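You operate a simulated robot arm through the tools that you are given. There is no shell and no other tool. Be economical: measure what you need, move in short steps, check, and stop when the job is done.

The job below is to be done with a simulated robot arm. You get a single attempt, and the scene is never put back.

Task
Give the damp green and purple wool bobbins three boosts on the radiator rack.
Fine: one bobbin a seat; let each boost run out and leave the bobbins be meanwhile; then each goes back to the nest of its colour. Set down upright: what you pick out.

Only the result counts: the job must be done as asked and must still hold three seconds after the hand-in. Knocking over, shifting, dropping, spilling or breaking anything else fails it.

Robot
A 6-joint arm with a two-finger parallel gripper, fixed in place. Base frame: the origin is at the foot of the arm, x ahead of it, y to its left, z up. Units: m, rad, N and s.
With the tool pointing down near the work surface it reaches from about 0.1 to 0.72 m from the base axis. Its first joint turns from -2.897 to 2.897 rad. Payload 3.91 kg.
The TCP is the grasp point between the finger pads, 0.03 m short of the fingertips. In the tool frame z runs along the fingers and y along their closing line. The gripper opens to 0.11 m. The fingers are 0.02 m wide and 0.01 m thick; the gripper's body (0.048 by 0.112 m) begins 0.055 m behind the TCP.
Orientation is that of the tool frame in the base frame, as a unit quaternion [x, y, z, w]. With the fingers straight down and closing along the base's y, the tool's x points along the base's -x, its y along +y and its z along -z.

Tools
- The arm moves only by the tool step_arm. Its argument "plan" is a list of rows, each an object of numbers (a shift or turn left out is 0, a gripper value left out holds the last): "dx", "dy", "dz": the shift along the tool's x, y, z in units of 200 mm (1.0 is 200 mm); "ax", "ay", "az": the turn, a rotation vector about the tool's x, y, z in units of 90 degrees (1.0 is 90 degrees). In form: [{"dx": .., "dy": .., "dz": .., "ax": .., "ay": .., "az": ..}, ...]. A call has 1 to 10 rows; each row is the pose to reach, as a shift and turn from the pose commanded when the call began, along the tool's axes at that moment. "gripper" is the closure in counts, from 0 (fully open) to 255 (shut), set as the call begins (left out, the last holds). A call with a number of a shift or a turn outside -1 to 1 is refused whole. Each row takes 0.2 s and may step no farther than 0.05 m and 0.15 rad from the row before; otherwise, or with a gripper value out of range, the whole call is refused. Where a pose cannot be reached the arm comes as near as it can. A force on the tool above 50 N (or 10 N above the force at the start of the call, whichever is more), or a blocked arm, ends the call early, and 0.2 s more pass. The fingers move at their own pace (about 0.045 m/s each) and stop on an object; they squeeze with about 29 N. The grip force told is the motor's: it shows also when the fingers shut on nothing. Time passes only in rows, and 0.2 s behind the last, so rows that repeat a pose let the fingers close. It gives the time, the measured TCP pose, the force on the tool (base axes), the opening and the grip force at its end, in the units of the frame above (readings bear some noise), with the torque about the TCP (base axes, N m) and any sound that the robot's microphone picked up.
- Cameras (640 x 400 px; columns grow to the right, rows downward): "scene" is fixed at [0.4086, -0.6636, 1.3851]; the picture's right is [1.00, -0.08, 0.00], its down [-0.05, -0.64, -0.76] and it looks along [0.06, 0.76, -0.65] (base axes); focal length 214 px, centre (320, 200). "wrist" rides on the gripper at [0.071, 0.022, -0.107] in the tool frame; the picture's right is [-0.29, 0.96, 0.00], its down [-0.76, -0.23, -0.61] and it looks along [-0.58, -0.18, 0.79] (tool axes); focal length 243 px, centre (320, 200). There is no depth. A picture from a camera that has moved, and an enlarged one, comes with that camera's place and axes in the base frame and with its lens. The place of the scene camera against the robot may be out by one fixed shift of up to 0.025 m in any direction.
- snapshot(camera): a new picture of that camera. It takes no simulated time.
- slide_trunk(by): slides the trunk up (or, below 0, down) by that many m; the arm rides with it, the base frame stays. It gives what a move gives, with no picture.
- enlarge(camera, box): a new picture of the part [left, top, right, bottom] of that camera's present view, enlarged. It takes no simulated time.
- finish_job(): hands the job in; it is judged then, once.

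Go step by step. Nothing tells you positions but the pictures and the camera data: compare them with the known pose of the tool, close in by small moves and look again before you grip or let go. The budget is 120 turns and 68 pictures, counting those below and the enlarged ones. Unless the task says otherwise, let go and move clear before handing in, and close with one line.

The tools are called by a JSON object that holds its "name" and its "arguments". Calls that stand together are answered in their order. step_arm: Moves the arm, as the interface text tells. Its arguments: {"type":"object","properties":{"plan":{"type":"array","items":{"type":"object","properties":{"dx":{"type":"number"},"dy":{"type":"number"},"dz":{"type":"number"},"ax":{"type":"number"},"ay":{"type":"number"},"az":{"type":"number"}}}},"gripper":{"type":"number"}},"required":["plan"]} The other tools are called the same way: slide_trunk (by) slides the trunk up or down; snapshot (camera) takes a picture; enlarge (camera, box) takes an enlarged picture of a part of a camera's view; finish_job () hands the job in.

At the start:

```text
time: 0.0
ee_pos: [0.3618, -0.1621, 1.2499]
tcp_rot: [-0.001, 1.0, 0.0, 0.0]
wrist_force: [-0.5, -0.8, -0.1]
torque: [0.01, -0.03, 0.01]
opening: 0.1096
gripper_force: 0.0
trunk travel left (down, up): [-0.525, 0.065]
```

scene: 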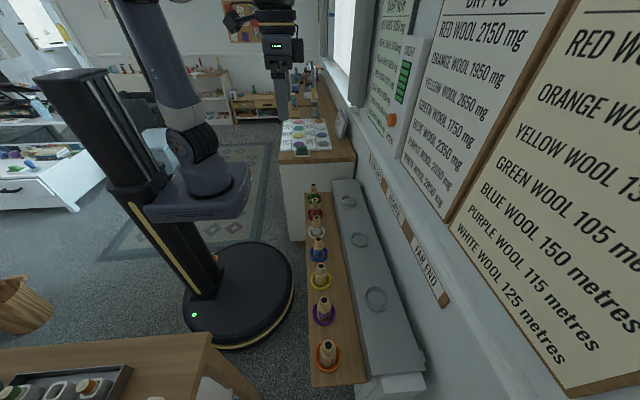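
wrist: 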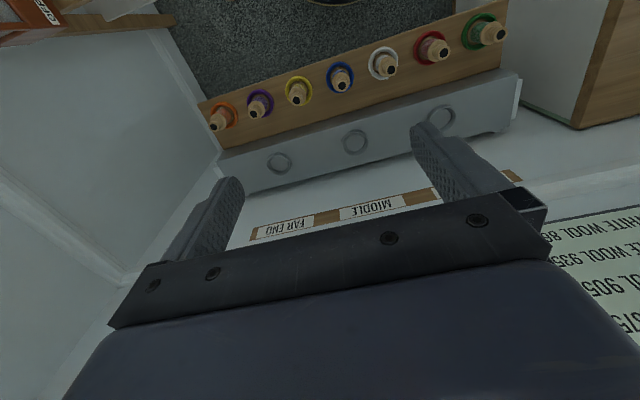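

I see a row of coloured bobbins on a shelf, a radiator rack with three ring seats, and wall boards. I'll look closer at the boards and labels first.

{"name": "enlarge", "arguments": {"camera": "scene", "box": [360, 0, 640, 175]}}

{"name": "enlarge", "arguments": {"camera": "scene", "box": [280, 170, 460, 390]}}

{"name": "enlarge", "arguments": {"camera": "scene", "box": [340, 0, 460, 150]}}

{"name": "enlarge", "arguments": {"camera": "wrist", "box": [190, 0, 530, 240]}}

```text
2.29 times, centred on (500, 88) of scene
camera zoom: at [0.4086, -0.6636, 1.3851], right [1.0, -0.08, 0.0], down [-0.05, -0.64, -0.76], along [0.06, 0.76, -0.65], focal length 490 px, centre (-91, 457)
```

zoom: 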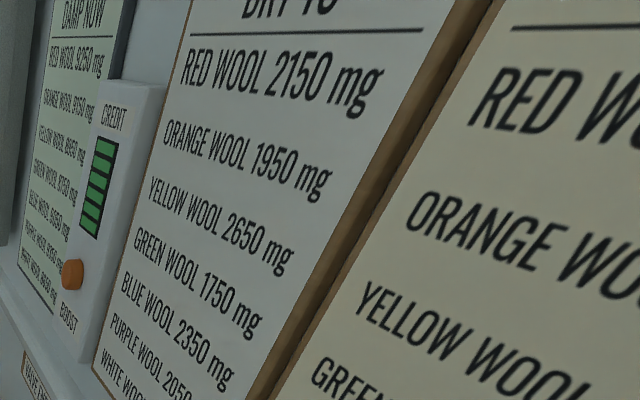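

```text
1.82 times, centred on (370, 280) of scene
camera zoom: at [0.4086, -0.6636, 1.3851], right [1.0, -0.08, 0.0], down [-0.05, -0.64, -0.76], along [0.06, 0.76, -0.65], focal length 390 px, centre (229, 54)
```

zoom: 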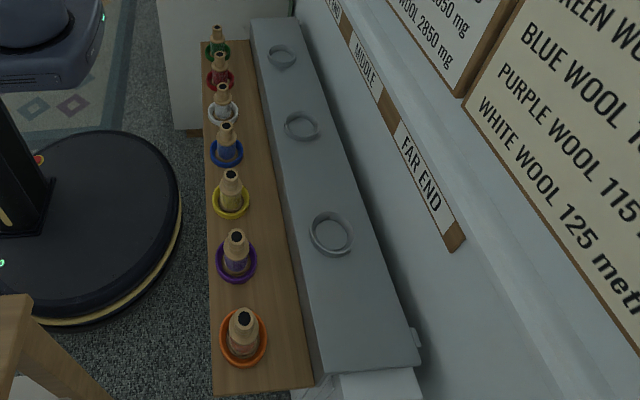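

```text
2.67 times, centred on (400, 75) of scene
camera zoom: at [0.4086, -0.6636, 1.3851], right [1.0, -0.08, 0.0], down [-0.05, -0.64, -0.76], along [0.06, 0.76, -0.65], focal length 572 px, centre (107, 533)
```

zoom: 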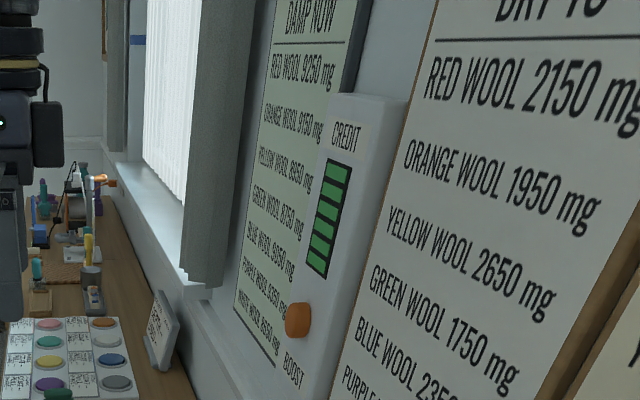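

```text
1.67 times, centred on (360, 120) of wrist
camera zoom: at [0.2929, -0.1419, 1.3567], right [0.29, 0.96, 0.0], down [0.76, -0.23, 0.61], along [0.58, -0.18, -0.79], focal length 404 px, centre (253, 333)
```

zoom: 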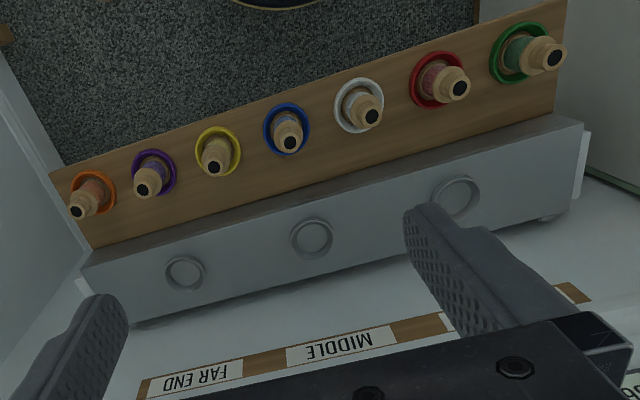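

The wall has a boost button and a credit gauge. There is also a small placard and the other boards, so I'll read those next.

{"name": "enlarge", "arguments": {"camera": "scene", "box": [325, 95, 357, 145]}}

{"name": "enlarge", "arguments": {"camera": "scene", "box": [375, 0, 425, 130]}}

{"name": "enlarge", "arguments": {"camera": "scene", "box": [360, 140, 460, 310]}}

```text
8.00 times, centred on (341, 120) of scene
camera zoom: at [0.4086, -0.6636, 1.3851], right [1.0, -0.08, 0.0], down [-0.05, -0.64, -0.76], along [0.06, 0.76, -0.65], focal length 1716 px, centre (152, 840)
```

zoom: 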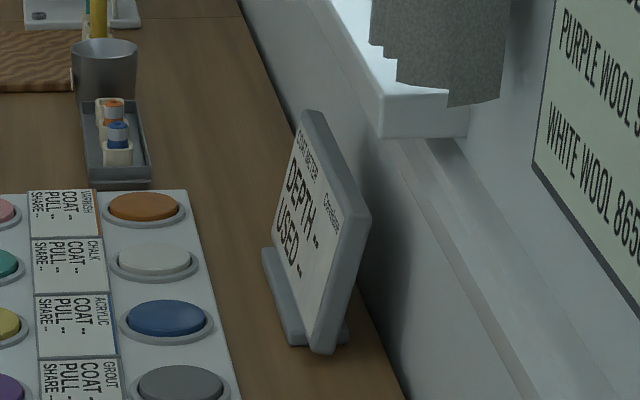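

```text
3.08 times, centred on (400, 65) of scene
camera zoom: at [0.4086, -0.6636, 1.3851], right [1.0, -0.08, 0.0], down [-0.05, -0.64, -0.76], along [0.06, 0.76, -0.65], focal length 660 px, centre (74, 615)
```

zoom: 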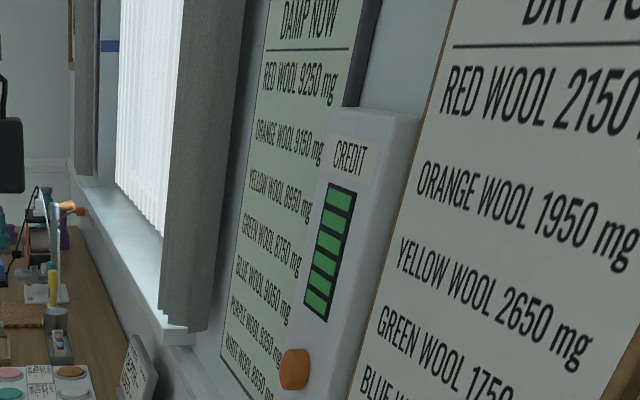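

```text
2.35 times, centred on (410, 225) of scene
camera zoom: at [0.4086, -0.6636, 1.3851], right [1.0, -0.08, 0.0], down [-0.05, -0.64, -0.76], along [0.06, 0.76, -0.65], focal length 505 px, centre (108, 141)
```

zoom: 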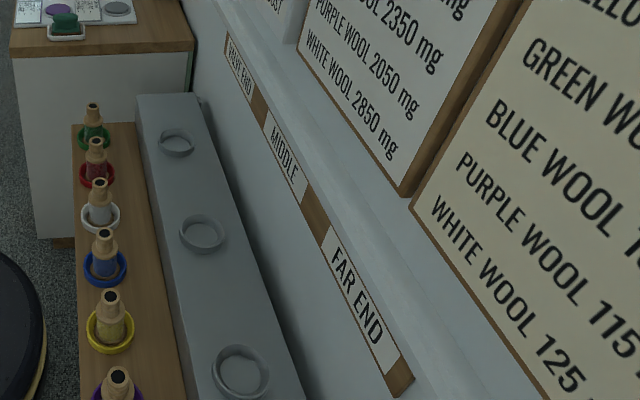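

I'll read the DAMP NOW board (likely live) as finely as possible, then the bobbins themselves.

{"name": "enlarge", "arguments": {"camera": "scene", "box": [368, 50, 408, 130]}}

{"name": "enlarge", "arguments": {"camera": "scene", "box": [295, 175, 345, 265]}}

{"name": "enlarge", "arguments": {"camera": "scene", "box": [300, 255, 350, 345]}}

```text
5.00 times, centred on (388, 90) of scene
camera zoom: at [0.4086, -0.6636, 1.3851], right [1.0, -0.08, 0.0], down [-0.05, -0.64, -0.76], along [0.06, 0.76, -0.65], focal length 1072 px, centre (-20, 750)
```

zoom: 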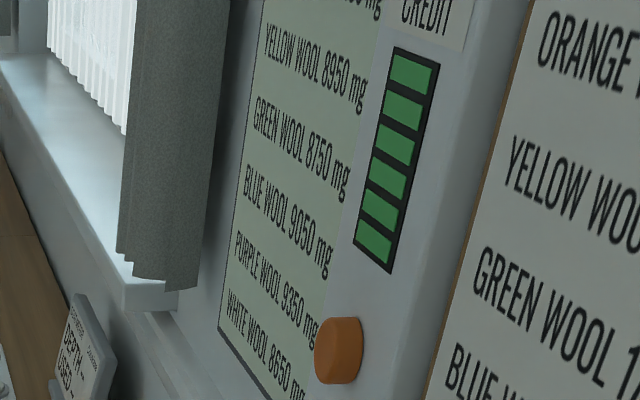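

```text
4.44 times, centred on (320, 220) of scene
camera zoom: at [0.4086, -0.6636, 1.3851], right [1.0, -0.08, 0.0], down [-0.05, -0.64, -0.76], along [0.06, 0.76, -0.65], focal length 953 px, centre (320, 111)
```

zoom: 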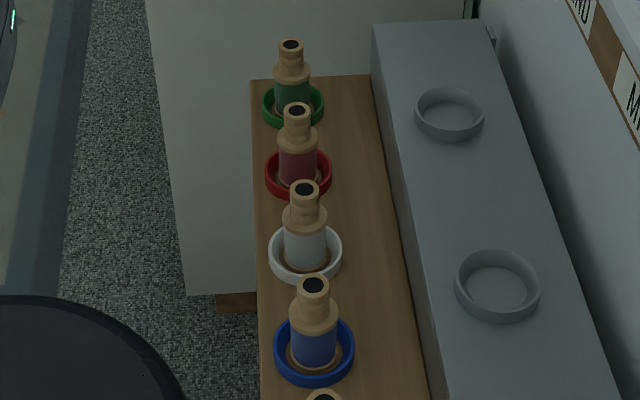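

```text
4.44 times, centred on (325, 300) of scene
camera zoom: at [0.4086, -0.6636, 1.3851], right [1.0, -0.08, 0.0], down [-0.05, -0.64, -0.76], along [0.06, 0.76, -0.65], focal length 953 px, centre (298, -244)
```

zoom: 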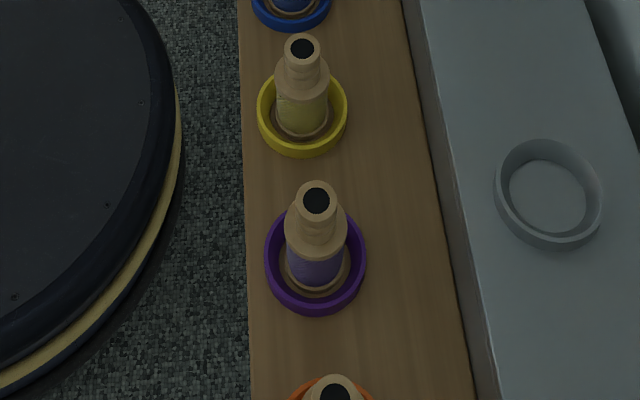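

The board reads green 8750 → 1750 and purple 9350 → 2050, and there are five credits. I'll tilt the tool partway so the wrist camera can see the wall and help me locate the button.

{"name": "step_arm", "arguments": {"plan": [{"ay": -0.09}, {"ay": -0.18}, {"ay": -0.27}, {"ay": -0.36}, {"ay": -0.45}, {"ay": -0.5}]}}

{"name": "snapshot", "arguments": {"camera": "wrist"}}

```text
time: 1.4
ee_pos: [0.3629, -0.1615, 1.2505]
tcp_rot: [0.0, 0.923, 0.0, 0.384]
wrist_force: [-0.3, 0.0, 0.0]
torque: [0.0, 0.02, 0.0]
opening: 0.11
gripper_force: 0.1
trunk travel left (down, up): [-0.525, 0.065]
```

```text
55 pictures are left
camera wrist: at [0.2379, -0.1418, 1.2746], right [0.2, 0.96, 0.2], down [0.11, -0.23, 0.97], along [0.97, -0.18, -0.15], focal length 243 px, centre (320, 200)
```

wrist: 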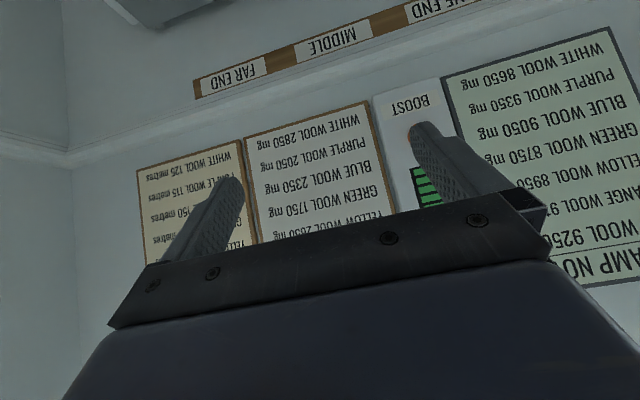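

The button is near (0.67, -0.035, 1.13). I'll return to tool-down, lower the trunk, and close in on green, estimated at (0.44, 0.21).

{"name": "step_arm", "arguments": {"plan": [{"ay": 0.09}, {"ay": 0.18}, {"ay": 0.27}, {"ay": 0.36}, {"ay": 0.45}, {"ay": 0.5}]}}

{"name": "slide_trunk", "arguments": {"by": -0.35}}

```text
time: 2.8
ee_pos: [0.3626, -0.1624, 1.2507]
tcp_rot: [-0.001, 1.0, 0.0, -0.001]
wrist_force: [-1.3, 0.1, -0.6]
torque: [-0.01, 0.02, 0.03]
opening: 0.1099
gripper_force: 0.1
trunk travel left (down, up): [-0.525, 0.065]
```

```text
time: 6.2
ee_pos: [0.3621, -0.1627, 0.9001]
tcp_rot: [-0.001, 1.0, 0.0, 0.0]
wrist_force: [0.6, -0.2, -1.0]
torque: [-0.01, 0.04, 0.0]
opening: 0.1104
gripper_force: 0.2
trunk travel left (down, up): [-0.175, 0.415]
```

The trunk is down and the tool is at z 0.90. Next I move over toward green.

{"name": "step_arm", "arguments": {"plan": [{"dy": 0.24}, {"dy": 0.48}, {"dy": 0.72}, {"dy": 0.96}]}}

{"name": "step_arm", "arguments": {"plan": [{"dy": 0.22}, {"dy": 0.44, "dx": -0.1}, {"dy": 0.66, "dx": -0.2}, {"dy": 0.88, "dx": -0.3}]}}

{"name": "snapshot", "arguments": {"camera": "wrist"}}

{"name": "snapshot", "arguments": {"camera": "scene"}}

```text
time: 7.2
ee_pos: [0.3613, 0.029, 0.8982]
tcp_rot: [-0.001, 1.0, 0.0, 0.0]
wrist_force: [-0.3, 0.2, 0.7]
torque: [0.04, 0.01, 0.02]
opening: 0.11
gripper_force: 0.0
trunk travel left (down, up): [-0.175, 0.415]
```

```text
time: 8.2
ee_pos: [0.4212, 0.2058, 0.8995]
tcp_rot: [-0.001, 1.0, 0.0, 0.001]
wrist_force: [-0.3, -0.1, 0.2]
torque: [0.02, -0.03, 0.03]
opening: 0.1101
gripper_force: 0.0
trunk travel left (down, up): [-0.175, 0.415]
```

```text
54 pictures are left
camera wrist: at [0.3519, 0.2268, 1.0065], right [0.29, 0.96, 0.0], down [0.76, -0.23, 0.61], along [0.58, -0.18, -0.79], focal length 243 px, centre (320, 200)
```

wrist: 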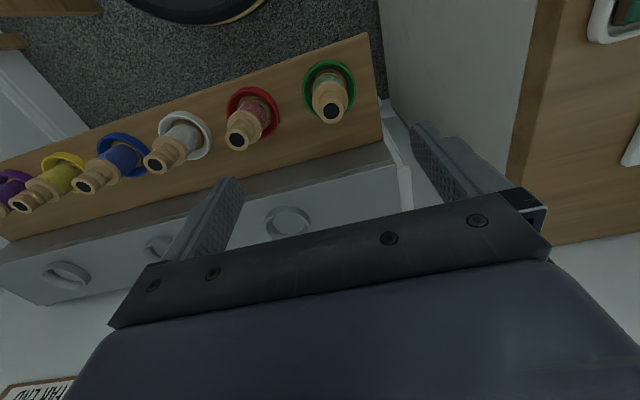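

```text
53 pictures are left
```

scene: 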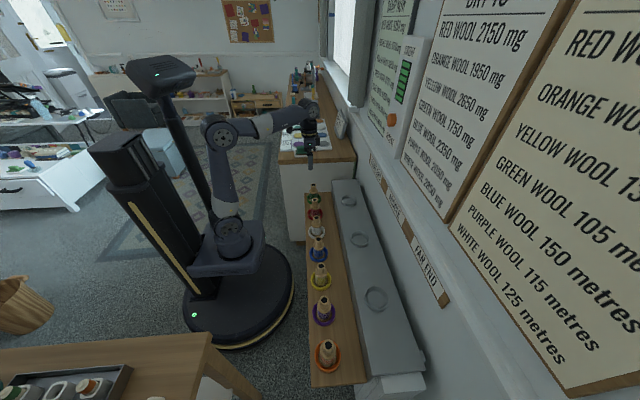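

Green is at about (0.434, 0.214), with its top near 0.745. I'm descending to z 0.80 and will look again.

{"name": "step_arm", "arguments": {"plan": [{"dx": -0.065, "dy": 0.041, "dz": 0.15}, {"dx": -0.065, "dy": 0.041, "dz": 0.35}, {"dx": -0.065, "dy": 0.041, "dz": 0.5}]}}

{"name": "snapshot", "arguments": {"camera": "wrist"}}

{"name": "enlarge", "arguments": {"camera": "scene", "box": [285, 140, 345, 215]}}

```text
time: 9.0
ee_pos: [0.4356, 0.2149, 0.8]
tcp_rot: [-0.001, 1.0, 0.0, 0.0]
wrist_force: [-0.8, -0.9, -0.2]
torque: [-0.01, 0.0, -0.01]
opening: 0.1098
gripper_force: 0.1
trunk travel left (down, up): [-0.175, 0.415]
```

```text
52 pictures are left
camera wrist: at [0.3651, 0.235, 0.907], right [0.29, 0.96, 0.0], down [0.76, -0.23, 0.61], along [0.58, -0.18, -0.79], focal length 243 px, centre (320, 200)
```

wrist: 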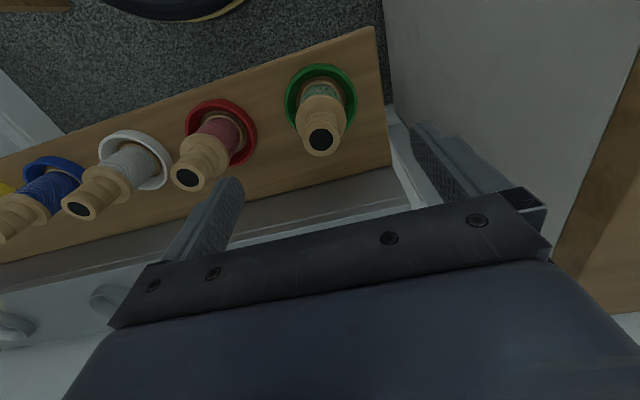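

```text
5.33 times, centred on (315, 178) of scene
camera zoom: at [0.4086, -0.6636, 1.3851], right [1.0, -0.08, 0.0], down [-0.05, -0.64, -0.76], along [0.06, 0.76, -0.65], focal length 1144 px, centre (347, 320)
```

zoom: 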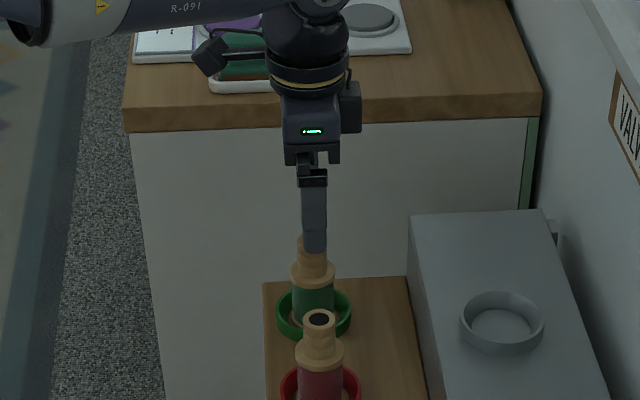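

I'm aligned over green. I'll descend to z ≈ 0.715 and close the fingers.

{"name": "step_arm", "arguments": {"plan": [{"dz": 0.15}, {"dz": 0.3}, {"dz": 0.425}]}}

{"name": "snapshot", "arguments": {"camera": "wrist"}}

{"name": "enlarge", "arguments": {"camera": "scene", "box": [295, 165, 335, 215]}}

```text
time: 9.8
ee_pos: [0.4345, 0.2133, 0.7151]
tcp_rot: [-0.001, 1.0, 0.0, -0.001]
wrist_force: [-0.5, -0.6, 0.2]
torque: [0.02, 0.02, 0.0]
opening: 0.1101
gripper_force: 0.1
trunk travel left (down, up): [-0.175, 0.415]
```

```text
50 pictures are left
camera wrist: at [0.3649, 0.2351, 0.8222], right [0.29, 0.96, 0.0], down [0.76, -0.23, 0.61], along [0.58, -0.18, -0.79], focal length 243 px, centre (320, 200)
```

wrist: 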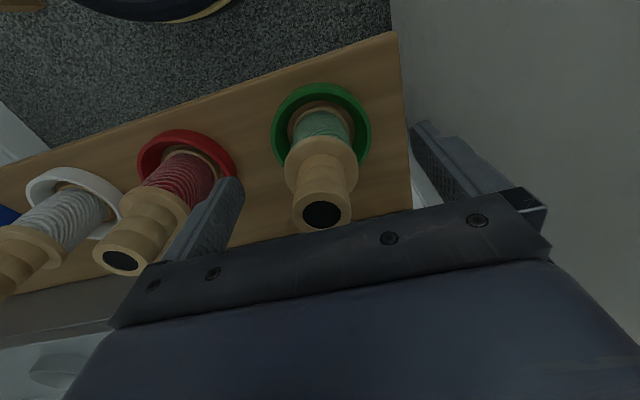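

```text
8.00 times, centred on (315, 190) of scene
camera zoom: at [0.4086, -0.6636, 1.3851], right [1.0, -0.08, 0.0], down [-0.05, -0.64, -0.76], along [0.06, 0.76, -0.65], focal length 1716 px, centre (360, 280)
```

zoom: 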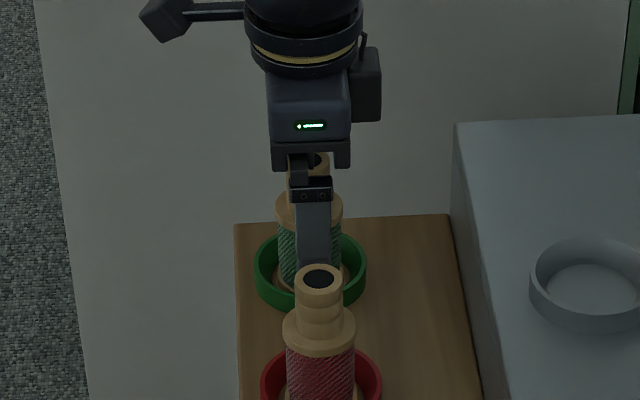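

The neck top is at 0.74 and the flange near 0.69. I'll go a little lower so the pads hold the flange squarely, then close.

{"name": "step_arm", "arguments": {"plan": [{"dz": 0.065}]}}

{"name": "step_arm", "arguments": {"plan": [{}, {}, {}, {}, {}, {}], "gripper": 255}}

{"name": "snapshot", "arguments": {"camera": "wrist"}}

```text
time: 10.2
ee_pos: [0.4351, 0.2127, 0.7017]
tcp_rot: [-0.001, 1.0, -0.001, 0.0]
wrist_force: [-0.8, 0.8, -0.1]
torque: [0.04, 0.01, -0.01]
opening: 0.1099
gripper_force: 0.1
trunk travel left (down, up): [-0.175, 0.415]
```

```text
time: 11.6
ee_pos: [0.4347, 0.2135, 0.7017]
tcp_rot: [-0.001, 1.0, 0.0, 0.0]
wrist_force: [0.4, 0.7, -0.1]
torque: [-0.01, 0.02, 0.01]
opening: 0.0424
gripper_force: 29.5
trunk travel left (down, up): [-0.175, 0.415]
```

```text
48 pictures are left
camera wrist: at [0.3652, 0.2348, 0.8092], right [0.29, 0.96, 0.0], down [0.76, -0.23, 0.61], along [0.58, -0.18, -0.79], focal length 243 px, centre (320, 200)
```

wrist: 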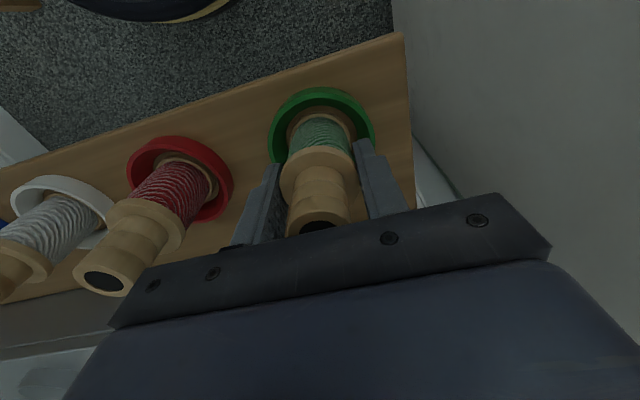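

Green is gripped at an opening of 0.042. I'll lift it and carry it toward the valve-end seat, estimated at (0.588, 0.100).

{"name": "step_arm", "arguments": {"plan": [{"dz": -0.2}, {"dz": -0.4}, {"dz": -0.6}, {"dz": -0.75}]}}

{"name": "step_arm", "arguments": {"plan": [{"dx": -0.15, "dy": -0.12}, {"dx": -0.3, "dy": -0.24}, {"dx": -0.45, "dy": -0.36}, {"dx": -0.6, "dy": -0.48}, {"dx": -0.765, "dy": -0.568}]}}

{"name": "snapshot", "arguments": {"camera": "wrist"}}

{"name": "enlarge", "arguments": {"camera": "scene", "box": [310, 120, 390, 220]}}

```text
time: 12.6
ee_pos: [0.4346, 0.2137, 0.852]
tcp_rot: [-0.001, 1.0, 0.0, 0.0]
wrist_force: [-0.5, 0.1, -0.9]
torque: [-0.01, 0.04, -0.03]
opening: 0.0427
gripper_force: 29.4
trunk travel left (down, up): [-0.175, 0.415]
```

```text
time: 13.8
ee_pos: [0.5866, 0.1004, 0.8532]
tcp_rot: [-0.001, 1.0, 0.0, 0.001]
wrist_force: [-0.7, -0.3, 0.0]
torque: [-0.01, -0.02, 0.01]
opening: 0.0422
gripper_force: 29.4
trunk travel left (down, up): [-0.175, 0.415]
```

```text
47 pictures are left
camera wrist: at [0.5175, 0.1218, 0.959], right [0.29, 0.96, 0.0], down [0.76, -0.23, 0.61], along [0.58, -0.18, -0.79], focal length 243 px, centre (320, 200)
```

wrist: 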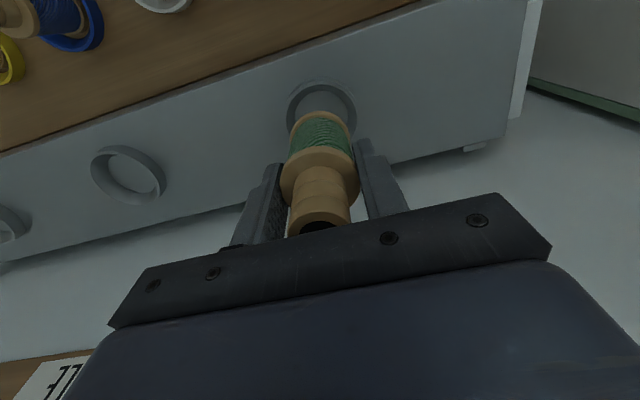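

```text
4.00 times, centred on (350, 170) of scene
camera zoom: at [0.4086, -0.6636, 1.3851], right [1.0, -0.08, 0.0], down [-0.05, -0.64, -0.76], along [0.06, 0.76, -0.65], focal length 858 px, centre (200, 320)
```

zoom: 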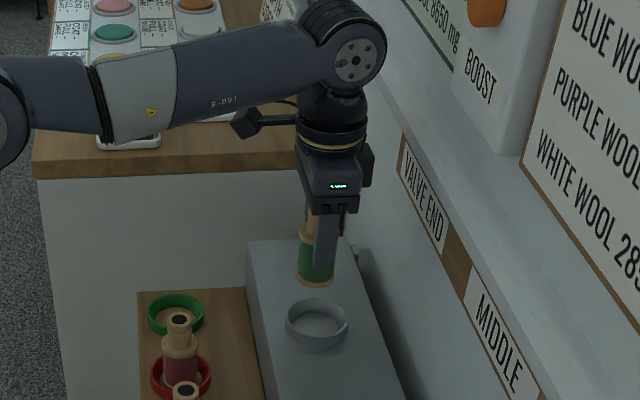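

The seat ring sits under the bobbin at about (0.586, 0.102). I'm descending to just above it, then in small steps until contact.

{"name": "step_arm", "arguments": {"plan": [{"dx": 0.003, "dy": 0.008, "dz": 0.12}, {"dx": 0.003, "dy": 0.008, "dz": 0.22}, {"dx": 0.003, "dy": 0.008, "dz": 0.27}]}}

{"name": "snapshot", "arguments": {"camera": "wrist"}}

{"name": "enlarge", "arguments": {"camera": "scene", "box": [325, 170, 373, 220]}}

```text
time: 14.6
ee_pos: [0.5888, 0.1029, 0.7982]
tcp_rot: [-0.001, 1.0, 0.0, 0.0]
wrist_force: [-0.8, 0.1, 0.4]
torque: [-0.01, -0.03, 0.02]
opening: 0.0428
gripper_force: 28.7
trunk travel left (down, up): [-0.175, 0.415]
```

```text
45 pictures are left
camera wrist: at [0.518, 0.1233, 0.9052], right [0.29, 0.96, 0.0], down [0.76, -0.23, 0.61], along [0.58, -0.18, -0.79], focal length 243 px, centre (320, 200)
```

wrist: 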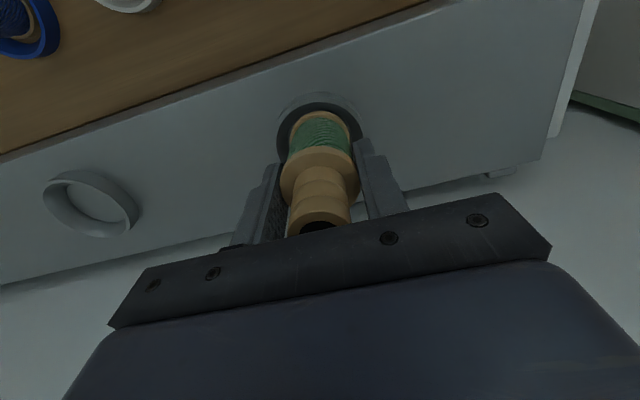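

```text
8.00 times, centred on (349, 195) of scene
camera zoom: at [0.4086, -0.6636, 1.3851], right [1.0, -0.08, 0.0], down [-0.05, -0.64, -0.76], along [0.06, 0.76, -0.65], focal length 1716 px, centre (88, 240)
```

zoom: 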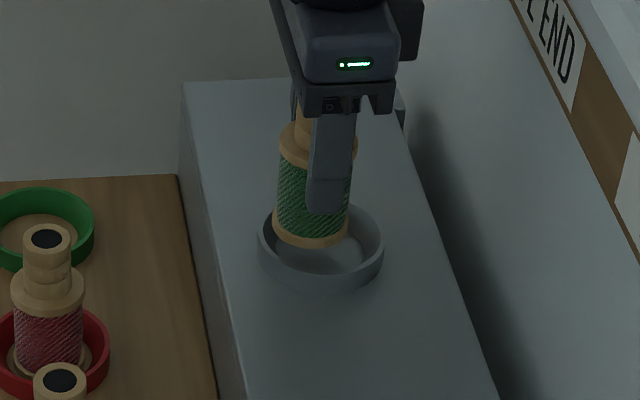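

Nearly centred. I'll nudge x by +3 mm and lower to contact.

{"name": "step_arm", "arguments": {"plan": [{"dx": -0.012, "dy": -0.004, "dz": 0.03}, {"dx": -0.012, "dy": -0.004, "dz": 0.05}, {"dx": -0.012, "dy": -0.004, "dz": 0.065}]}}

{"name": "enlarge", "arguments": {"camera": "scene", "box": [325, 170, 373, 220]}}

```text
time: 15.4
ee_pos: [0.5896, 0.1005, 0.7848]
tcp_rot: [0.0, 1.0, 0.0, 0.0]
wrist_force: [-0.8, -0.3, -1.2]
torque: [-0.01, 0.03, -0.03]
opening: 0.0426
gripper_force: 29.0
trunk travel left (down, up): [-0.175, 0.415]
```

```text
8.00 times, centred on (349, 195) of scene
camera zoom: at [0.4086, -0.6636, 1.3851], right [1.0, -0.08, 0.0], down [-0.05, -0.64, -0.76], along [0.06, 0.76, -0.65], focal length 1716 px, centre (88, 240)
```

zoom: 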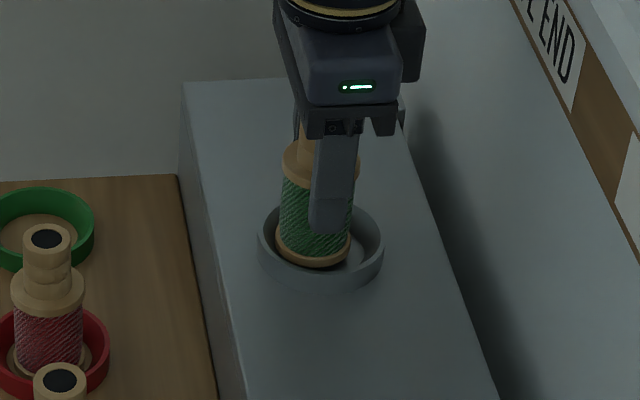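

The bobbin is inside the ring, slightly towards the near-x side. I'll shift it +3 mm and lower gently until the force rises.

{"name": "step_arm", "arguments": {"plan": [{"dx": -0.015}, {"dx": -0.015, "dz": 0.015}, {"dx": -0.015, "dz": 0.025}, {"dx": -0.015, "dz": 0.035}, {"dx": -0.015, "dz": 0.045}]}}

{"name": "enlarge", "arguments": {"camera": "scene", "box": [325, 170, 373, 220]}}

```text
time: 16.6
ee_pos: [0.5934, 0.1017, 0.7782]
tcp_rot: [-0.001, 1.0, 0.0, 0.001]
wrist_force: [1.5, 0.4, 12.1]
torque: [0.0, 0.1, -0.01]
opening: 0.0425
gripper_force: 29.3
trunk travel left (down, up): [-0.175, 0.415]
```

```text
8.00 times, centred on (349, 195) of scene
camera zoom: at [0.4086, -0.6636, 1.3851], right [1.0, -0.08, 0.0], down [-0.05, -0.64, -0.76], along [0.06, 0.76, -0.65], focal length 1716 px, centre (88, 240)
```

zoom: 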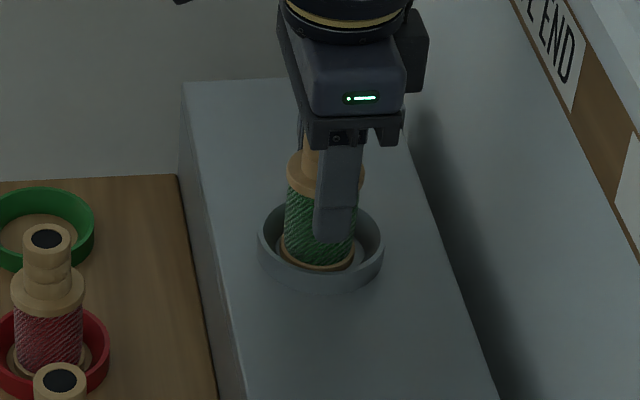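

Contact at TCP z ≈ 0.778, with the bobbin seated. I'll release and rise.

{"name": "step_arm", "arguments": {"plan": [{}, {}, {}, {}, {}], "gripper": 0}}

{"name": "step_arm", "arguments": {"plan": [{"dz": -0.1}, {"dz": -0.3}, {"dz": -0.5}, {"dz": -0.6}]}}

{"name": "snapshot", "arguments": {"camera": "wrist"}}

```text
time: 17.8
ee_pos: [0.5932, 0.1017, 0.7764]
tcp_rot: [-0.002, 1.0, 0.0, -0.001]
wrist_force: [-0.1, -0.8, -0.6]
torque: [-0.02, -0.02, 0.0]
opening: 0.1101
gripper_force: 0.1
trunk travel left (down, up): [-0.175, 0.415]
```

```text
time: 18.8
ee_pos: [0.592, 0.1014, 0.896]
tcp_rot: [-0.001, 1.0, 0.0, 0.0]
wrist_force: [-0.3, -0.7, -0.5]
torque: [0.02, -0.01, -0.02]
opening: 0.1102
gripper_force: 0.1
trunk travel left (down, up): [-0.175, 0.415]
```

```text
41 pictures are left
camera wrist: at [0.5231, 0.1221, 1.0034], right [0.29, 0.96, 0.0], down [0.76, -0.23, 0.61], along [0.58, -0.18, -0.79], focal length 243 px, centre (320, 200)
```

wrist: 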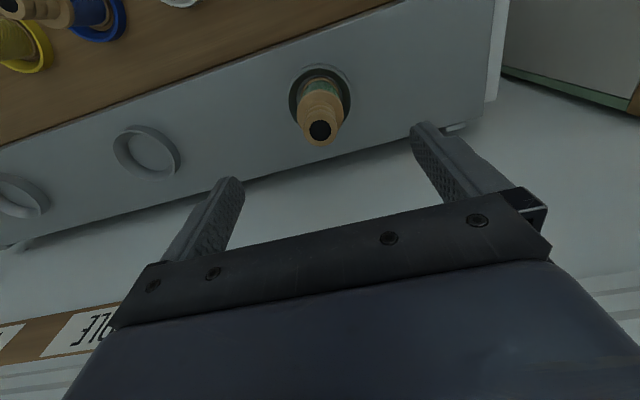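

Green is seated upright. Moving over to purple near (0.434, -0.366).

{"name": "step_arm", "arguments": {"plan": [{"dx": 0.15, "dy": -0.18}, {"dx": 0.3, "dy": -0.36}, {"dx": 0.45, "dy": -0.54}, {"dx": 0.6, "dy": -0.72}, {"dx": 0.79, "dy": -0.86}]}}

{"name": "step_arm", "arguments": {"plan": [{"dy": -0.22}, {"dy": -0.44}, {"dy": -0.66}, {"dy": -0.88}, {"dy": -0.98}]}}

{"name": "step_arm", "arguments": {"plan": [{"dy": -0.2}, {"dy": -0.4}, {"dy": -0.48, "dz": 0.1}, {"dy": -0.48, "dz": 0.3}, {"dy": -0.48, "dz": 0.45}]}}

{"name": "snapshot", "arguments": {"camera": "wrist"}}

```text
time: 20.0
ee_pos: [0.4333, -0.0716, 0.8946]
tcp_rot: [-0.001, 1.0, 0.0, 0.0]
wrist_force: [-0.7, 1.0, 0.5]
torque: [0.01, 0.02, 0.0]
opening: 0.1099
gripper_force: 0.0
trunk travel left (down, up): [-0.175, 0.415]
```

```text
time: 21.2
ee_pos: [0.4362, -0.2661, 0.8958]
tcp_rot: [-0.001, 1.0, 0.0, 0.0]
wrist_force: [0.3, -0.4, 0.7]
torque: [-0.03, -0.02, 0.0]
opening: 0.1101
gripper_force: 0.1
trunk travel left (down, up): [-0.175, 0.415]
```

```text
time: 22.4
ee_pos: [0.4357, -0.362, 0.8067]
tcp_rot: [0.0, 1.0, 0.001, 0.0]
wrist_force: [-0.2, -0.4, 0.5]
torque: [-0.03, 0.0, 0.01]
opening: 0.1103
gripper_force: 0.1
trunk travel left (down, up): [-0.175, 0.415]
```

```text
40 pictures are left
camera wrist: at [0.3654, -0.3419, 0.9124], right [0.29, 0.96, 0.0], down [0.76, -0.23, 0.61], along [0.58, -0.18, -0.79], focal length 243 px, centre (320, 200)
```

wrist: 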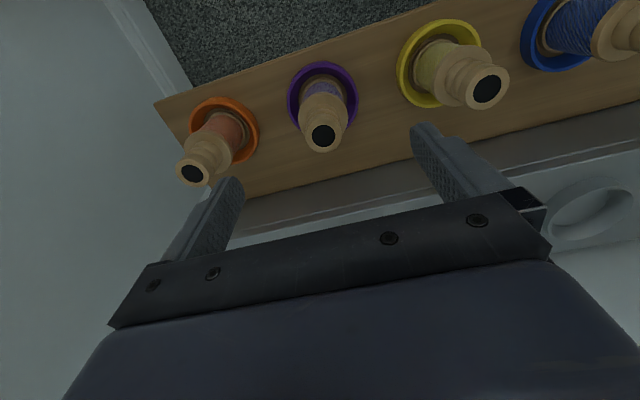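

Purple is directly below, at (0.436, -0.362). I'll descend and grip.

{"name": "step_arm", "arguments": {"plan": [{"dz": 0.2}, {"dz": 0.4}, {"dz": 0.523}]}}

{"name": "step_arm", "arguments": {"plan": [{}, {}, {}, {}, {}, {}], "gripper": 255}}

{"name": "snapshot", "arguments": {"camera": "wrist"}}

```text
time: 23.2
ee_pos: [0.4343, -0.3633, 0.7021]
tcp_rot: [-0.001, 1.0, 0.001, 0.0]
wrist_force: [0.3, 0.4, -0.4]
torque: [0.0, 0.0, -0.03]
opening: 0.1103
gripper_force: 0.1
trunk travel left (down, up): [-0.175, 0.415]
```

```text
time: 24.6
ee_pos: [0.435, -0.3624, 0.7005]
tcp_rot: [-0.001, 1.0, 0.0, 0.0]
wrist_force: [0.3, -0.7, -0.7]
torque: [0.01, 0.0, -0.02]
opening: 0.0422
gripper_force: 29.4
trunk travel left (down, up): [-0.175, 0.415]
```

```text
39 pictures are left
camera wrist: at [0.3656, -0.3421, 0.8083], right [0.29, 0.96, 0.0], down [0.76, -0.23, 0.61], along [0.58, -0.18, -0.79], focal length 243 px, centre (320, 200)
```

wrist: 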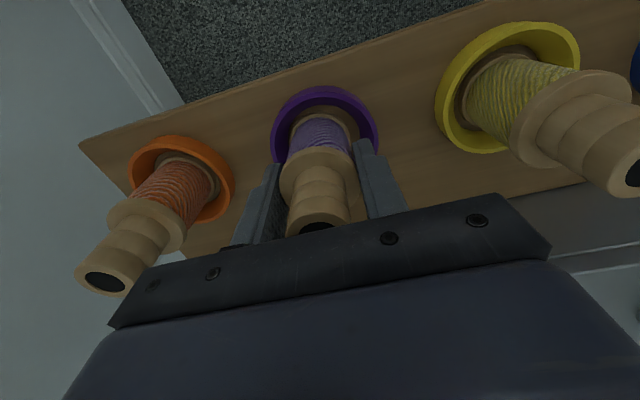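

Purple is gripped. Lifting and carrying it to the middle seat, estimated at (0.593, -0.130).

{"name": "step_arm", "arguments": {"plan": [{"dz": -0.2}, {"dz": -0.4}, {"dz": -0.6}, {"dz": -0.75}]}}

{"name": "step_arm", "arguments": {"plan": [{"dx": -0.15, "dy": 0.18}, {"dx": -0.3, "dy": 0.36}, {"dx": -0.45, "dy": 0.54}, {"dx": -0.6, "dy": 0.72}, {"dx": -0.7, "dy": 0.9}]}}

{"name": "step_arm", "arguments": {"plan": [{"dx": -0.09, "dy": 0.15}, {"dx": -0.09, "dy": 0.26}, {"dx": -0.09, "dy": 0.26, "dz": 0.15}, {"dx": -0.09, "dy": 0.26, "dz": 0.25}]}}

{"name": "snapshot", "arguments": {"camera": "wrist"}}

{"name": "enlarge", "arguments": {"camera": "scene", "box": [330, 200, 390, 260]}}

```text
time: 25.6
ee_pos: [0.435, -0.3645, 0.8511]
tcp_rot: [-0.001, 1.0, 0.0, 0.0]
wrist_force: [0.2, 0.2, -0.4]
torque: [-0.01, 0.0, 0.03]
opening: 0.0424
gripper_force: 29.3
trunk travel left (down, up): [-0.175, 0.415]
```

```text
time: 26.8
ee_pos: [0.5775, -0.1816, 0.85]
tcp_rot: [0.0, 1.0, 0.0, 0.0]
wrist_force: [-1.5, -0.8, -0.5]
torque: [-0.02, -0.04, 0.02]
opening: 0.0423
gripper_force: 29.4
trunk travel left (down, up): [-0.175, 0.415]
```

```text
time: 27.8
ee_pos: [0.5949, -0.1298, 0.7992]
tcp_rot: [-0.001, 1.0, 0.0, -0.001]
wrist_force: [0.2, -0.4, -0.2]
torque: [-0.01, -0.01, 0.0]
opening: 0.0422
gripper_force: 29.0
trunk travel left (down, up): [-0.175, 0.415]
```

```text
38 pictures are left
camera wrist: at [0.5244, -0.109, 0.9075], right [0.29, 0.96, 0.0], down [0.76, -0.23, 0.61], along [0.58, -0.18, -0.79], focal length 243 px, centre (320, 200)
```

wrist: 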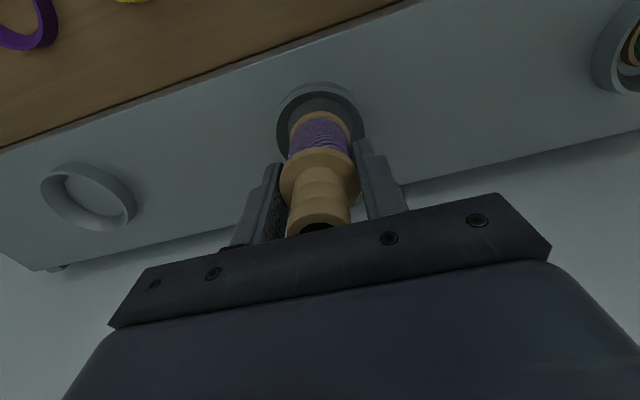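

```text
6.67 times, centred on (360, 230) of scene
camera zoom: at [0.4086, -0.6636, 1.3851], right [1.0, -0.08, 0.0], down [-0.05, -0.64, -0.76], along [0.06, 0.76, -0.65], focal length 1430 px, centre (53, 0)
```

zoom: 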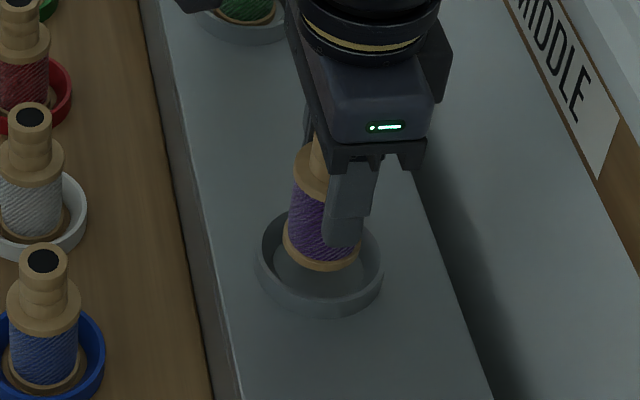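

Well aligned with the middle seat; lowering to contact.

{"name": "step_arm", "arguments": {"plan": [{"dx": 0.005, "dz": 0.05}, {"dx": 0.005, "dz": 0.075}, {"dx": 0.005, "dz": 0.09}, {"dx": 0.005, "dz": 0.1}, {"dx": 0.005, "dz": 0.11}]}}

{"name": "enlarge", "arguments": {"camera": "scene", "box": [330, 200, 390, 260]}}

```text
time: 29.0
ee_pos: [0.5925, -0.1298, 0.7784]
tcp_rot: [-0.001, 1.0, 0.0, 0.0]
wrist_force: [-0.9, -0.4, -0.7]
torque: [-0.02, 0.02, 0.0]
opening: 0.0424
gripper_force: 28.7
trunk travel left (down, up): [-0.175, 0.415]
```

```text
6.67 times, centred on (360, 230) of scene
camera zoom: at [0.4086, -0.6636, 1.3851], right [1.0, -0.08, 0.0], down [-0.05, -0.64, -0.76], along [0.06, 0.76, -0.65], focal length 1430 px, centre (53, 0)
```

zoom: 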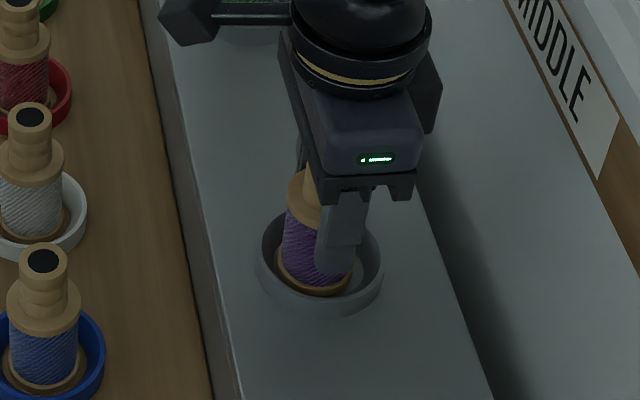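

{"name": "step_arm", "arguments": {"plan": [{"dz": 0.006}, {"dz": 0.012}]}}

```text
time: 29.6
ee_pos: [0.5918, -0.1304, 0.7767]
tcp_rot: [-0.001, 1.0, -0.001, 0.0]
wrist_force: [-0.2, -0.5, 1.6]
torque: [-0.01, 0.04, 0.01]
opening: 0.0422
gripper_force: 28.4
trunk travel left (down, up): [-0.175, 0.415]
```

Contact is just beginning, so I'll go 1 mm lower, release and rise.

{"name": "step_arm", "arguments": {"plan": [{"dz": 0.004}]}}

{"name": "step_arm", "arguments": {"plan": [{}, {}, {}, {}, {}], "gripper": 0}}

{"name": "step_arm", "arguments": {"plan": [{"dz": -0.1}, {"dz": -0.3}, {"dz": -0.5}, {"dz": -0.6}]}}

{"name": "snapshot", "arguments": {"camera": "wrist"}}

```text
time: 30.0
ee_pos: [0.5927, -0.1301, 0.7765]
tcp_rot: [-0.001, 1.0, 0.0, 0.001]
wrist_force: [0.2, 0.5, 4.5]
torque: [0.03, 0.05, 0.0]
opening: 0.0421
gripper_force: 28.7
trunk travel left (down, up): [-0.175, 0.415]
```

```text
time: 31.2
ee_pos: [0.5922, -0.1306, 0.7764]
tcp_rot: [-0.001, 1.0, 0.0, 0.001]
wrist_force: [0.0, 0.7, -0.2]
torque: [-0.01, -0.03, 0.01]
opening: 0.11
gripper_force: 0.0
trunk travel left (down, up): [-0.175, 0.415]
```

```text
time: 32.2
ee_pos: [0.5919, -0.1317, 0.8967]
tcp_rot: [-0.001, 1.0, 0.0, 0.0]
wrist_force: [1.1, 0.4, -0.3]
torque: [-0.01, 0.02, -0.01]
opening: 0.1099
gripper_force: 0.2
trunk travel left (down, up): [-0.175, 0.415]
```

```text
35 pictures are left
camera wrist: at [0.5222, -0.1102, 1.0032], right [0.29, 0.96, 0.0], down [0.76, -0.23, 0.61], along [0.58, -0.18, -0.79], focal length 243 px, centre (320, 200)
```

wrist: 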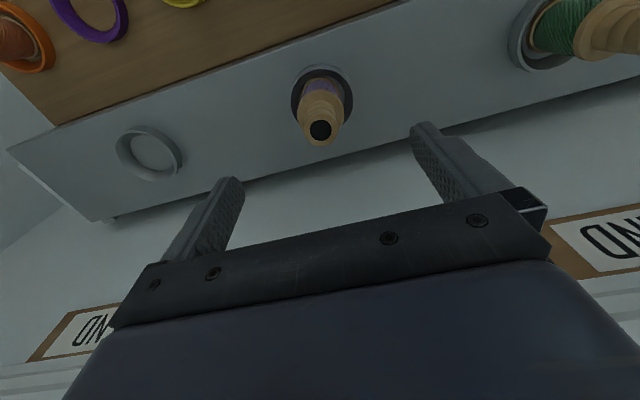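

Both bobbins are seated. Next I back off, raise the trunk, close the gripper and tilt it to face the wall button.

{"name": "step_arm", "arguments": {"plan": [{"dx": 0.2, "dy": 0.1}, {"dx": 0.4, "dy": 0.2}, {"dx": 0.6, "dy": 0.3}, {"dx": 0.8, "dy": 0.4}, {"dx": 0.9, "dy": 0.47}], "gripper": 255}}

{"name": "slide_trunk", "arguments": {"by": 0.25}}

{"name": "step_arm", "arguments": {"plan": [{"ay": -0.09}, {"ay": -0.18}, {"ay": -0.27}, {"ay": -0.36}, {"ay": -0.45}, {"ay": -0.54}, {"ay": -0.63}, {"ay": -0.72}, {"ay": -0.81}, {"ay": -0.9}]}}

{"name": "snapshot", "arguments": {"camera": "wrist"}}

{"name": "snapshot", "arguments": {"camera": "scene"}}

```text
time: 33.4
ee_pos: [0.4127, -0.0363, 0.8959]
tcp_rot: [0.0, 1.0, 0.001, 0.0]
wrist_force: [0.3, -1.0, 0.5]
torque: [0.02, 0.01, 0.01]
opening: 0.0033
gripper_force: 0.0
trunk travel left (down, up): [-0.175, 0.415]
```

```text
time: 36.0
ee_pos: [0.4128, -0.0384, 1.1461]
tcp_rot: [0.0, 1.0, 0.0, 0.0]
wrist_force: [-0.6, -0.1, -1.6]
torque: [0.03, 0.0, 0.01]
opening: 0.0
gripper_force: 29.0
trunk travel left (down, up): [-0.425, 0.165]
```

```text
time: 38.2
ee_pos: [0.4114, -0.0352, 1.1419]
tcp_rot: [-0.018, 0.764, -0.008, 0.644]
wrist_force: [0.2, -1.6, 1.9]
torque: [0.08, 0.2, 0.08]
opening: 0.0
gripper_force: 28.7
trunk travel left (down, up): [-0.425, 0.165]
```

```text
34 pictures are left
camera wrist: at [0.295, -0.0186, 1.0897], right [0.03, 0.97, 0.25], down [-0.46, -0.21, 0.86], along [0.88, -0.15, 0.44], focal length 243 px, centre (320, 200)
```

wrist: 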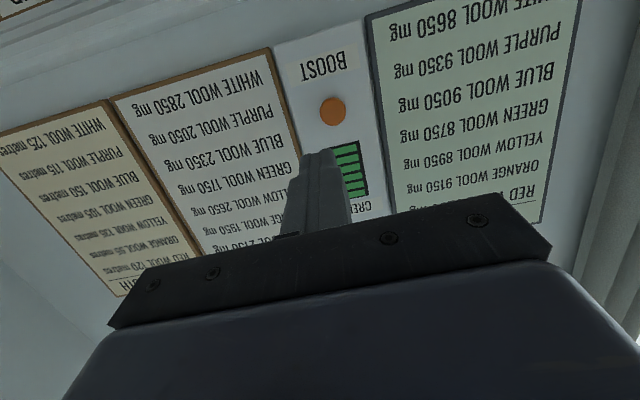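

```text
33 pictures are left
```

scene: 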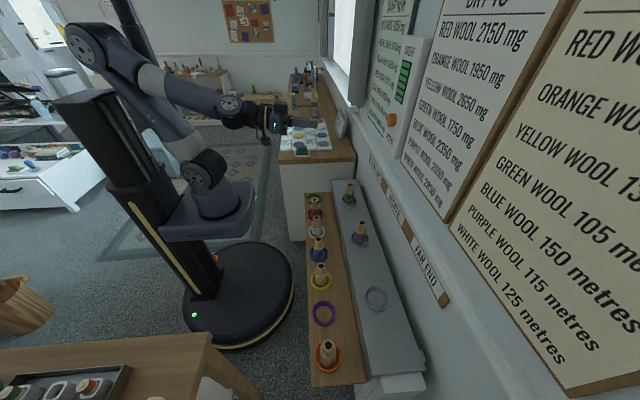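

The wrist camera sees the button near (0.67, -0.028, 1.137). I'll straighten to horizontal and approach to x ≈ 0.53.

{"name": "step_arm", "arguments": {"plan": [{"dx": -0.012, "dy": 0.011, "dz": 0.15}, {"dx": -0.024, "dy": 0.022, "dz": 0.3, "ay": -0.05}, {"dx": -0.036, "dy": 0.033, "dz": 0.45, "ay": -0.1}, {"dx": -0.049, "dy": 0.045, "dz": 0.6, "ay": -0.1}, {"dx": -0.049, "dy": 0.045, "dz": 0.6, "ay": -0.1}]}}

{"name": "snapshot", "arguments": {"camera": "wrist"}}

{"name": "enlarge", "arguments": {"camera": "scene", "box": [320, 80, 430, 150]}}

```text
time: 39.4
ee_pos: [0.5303, -0.0378, 1.1377]
tcp_rot: [-0.003, 0.708, 0.003, 0.706]
wrist_force: [-0.5, -0.3, -0.4]
torque: [0.01, -0.04, 0.01]
opening: 0.0
gripper_force: 29.1
out of reach, approached as far as the arm can: row 3, 4, 5
trunk travel left (down, up): [-0.425, 0.165]
```

```text
32 pictures are left
camera wrist: at [0.4245, -0.0185, 1.0666], right [-0.01, 0.96, 0.29], down [-0.6, -0.24, 0.76], along [0.8, -0.17, 0.58], focal length 243 px, centre (320, 200)
```

wrist: 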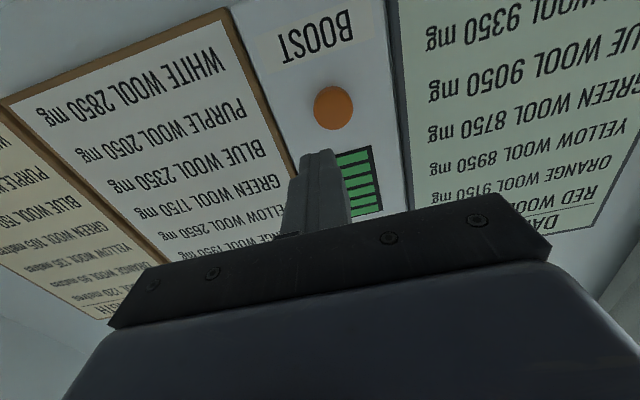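

```text
5.71 times, centred on (375, 115) of scene
camera zoom: at [0.4086, -0.6636, 1.3851], right [1.0, -0.08, 0.0], down [-0.05, -0.64, -0.76], along [0.06, 0.76, -0.65], focal length 1226 px, centre (6, 686)
```

zoom: 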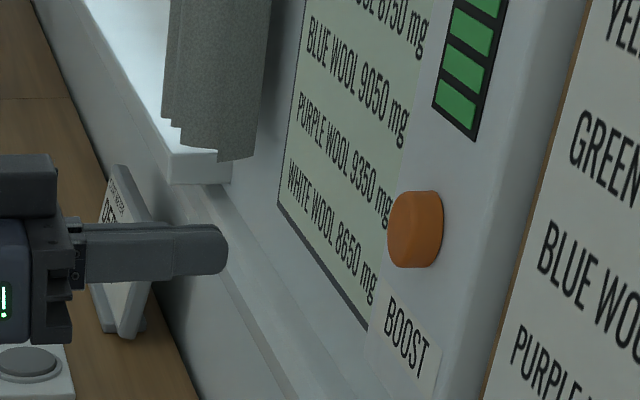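

The button centre is near (0.66, -0.025, 1.137) and the fingertip is at x 0.56. The solver said it fell slightly short, so I'll advance a bit and check y.

{"name": "step_arm", "arguments": {"plan": [{"dz": 0.1}, {"dz": 0.2}, {"dz": 0.2}]}}

```text
time: 40.2
ee_pos: [0.5695, -0.0439, 1.1406]
tcp_rot: [-0.003, 0.708, 0.003, 0.707]
wrist_force: [-0.4, -0.9, 0.1]
torque: [-0.01, -0.02, 0.03]
opening: 0.0001
gripper_force: 29.4
out of reach, approached as far as the arm can: row 1, 2, 3
trunk travel left (down, up): [-0.425, 0.165]
```

y is drifting at this exact attitude, which looks like a joint limit. I'll ease the tilt to about 70° and correct y.

{"name": "step_arm", "arguments": {"plan": [{"ay": 0.08}, {"ay": 0.16}, {"ay": 0.24}, {"ay": 0.24}]}}

```text
time: 41.2
ee_pos: [0.5704, -0.0384, 1.1388]
tcp_rot: [-0.007, 0.816, 0.01, 0.579]
wrist_force: [-0.5, 0.0, 0.2]
torque: [0.03, 0.0, 0.01]
opening: 0.0
gripper_force: 28.7
out of reach, approached as far as the arm can: row 3, 4
trunk travel left (down, up): [-0.425, 0.165]
```

Still constrained. I'll retreat and try a different trunk height: trunk lower, arm reaching higher.

{"name": "step_arm", "arguments": {"plan": [{"dz": -0.2}, {"dz": -0.4}, {"dz": -0.5}]}}

{"name": "slide_trunk", "arguments": {"by": -0.15}}

{"name": "step_arm", "arguments": {"plan": [{"dx": -0.2}, {"dx": -0.4}, {"dx": -0.6}, {"dx": -0.7}]}}

```text
time: 42.0
ee_pos: [0.4766, -0.0407, 1.1755]
tcp_rot: [-0.001, 0.827, 0.0, 0.562]
wrist_force: [-0.6, 0.0, 1.0]
torque: [0.0, 0.0, 0.01]
opening: 0.0
gripper_force: 29.1
trunk travel left (down, up): [-0.425, 0.165]
```

```text
time: 43.8
ee_pos: [0.4768, -0.0391, 1.0255]
tcp_rot: [-0.001, 0.827, 0.001, 0.562]
wrist_force: [0.1, -0.8, 0.0]
torque: [0.0, 0.0, 0.0]
opening: 0.0001
gripper_force: 28.5
trunk travel left (down, up): [-0.275, 0.315]
```

```text
time: 44.8
ee_pos: [0.5301, -0.0401, 1.155]
tcp_rot: [-0.001, 0.828, 0.001, 0.561]
wrist_force: [-1.2, 0.9, -0.9]
torque: [0.01, -0.01, -0.01]
opening: 0.0
gripper_force: 29.1
trunk travel left (down, up): [-0.275, 0.315]
```

Reachable now. I'll straighten to near horizontal and align y and z.

{"name": "step_arm", "arguments": {"plan": [{"dx": 0.04, "dy": 0.03, "dz": 0.015, "ay": -0.08}, {"dx": 0.084, "dy": 0.07, "dz": 0.033, "ay": -0.16}, {"dx": 0.084, "dy": 0.07, "dz": 0.033, "ay": -0.24}, {"dx": 0.084, "dy": 0.07, "dz": 0.033, "ay": -0.24}]}}

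{"name": "snapshot", "arguments": {"camera": "wrist"}}

```text
time: 45.8
ee_pos: [0.5287, -0.0197, 1.1374]
tcp_rot: [-0.009, 0.721, 0.01, 0.693]
wrist_force: [-0.1, 0.5, -0.2]
torque: [-0.01, -0.03, 0.01]
opening: 0.0
gripper_force: 28.8
out of reach, approached as far as the arm can: row 3, 4
trunk travel left (down, up): [-0.275, 0.315]
```

```text
30 pictures are left
camera wrist: at [0.4199, -0.0022, 1.0711], right [-0.01, 0.96, 0.29], down [-0.57, -0.25, 0.78], along [0.82, -0.16, 0.55], focal length 243 px, centre (320, 200)
```

wrist: 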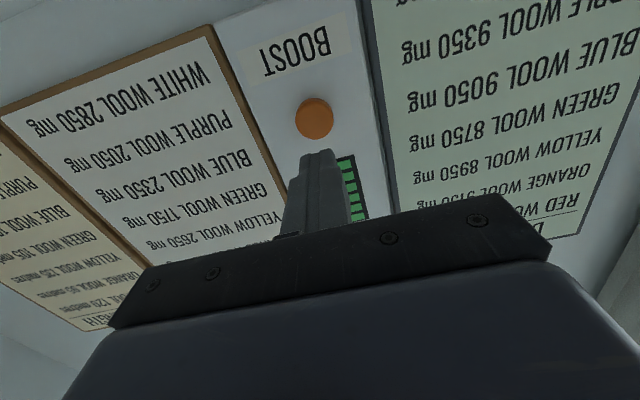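

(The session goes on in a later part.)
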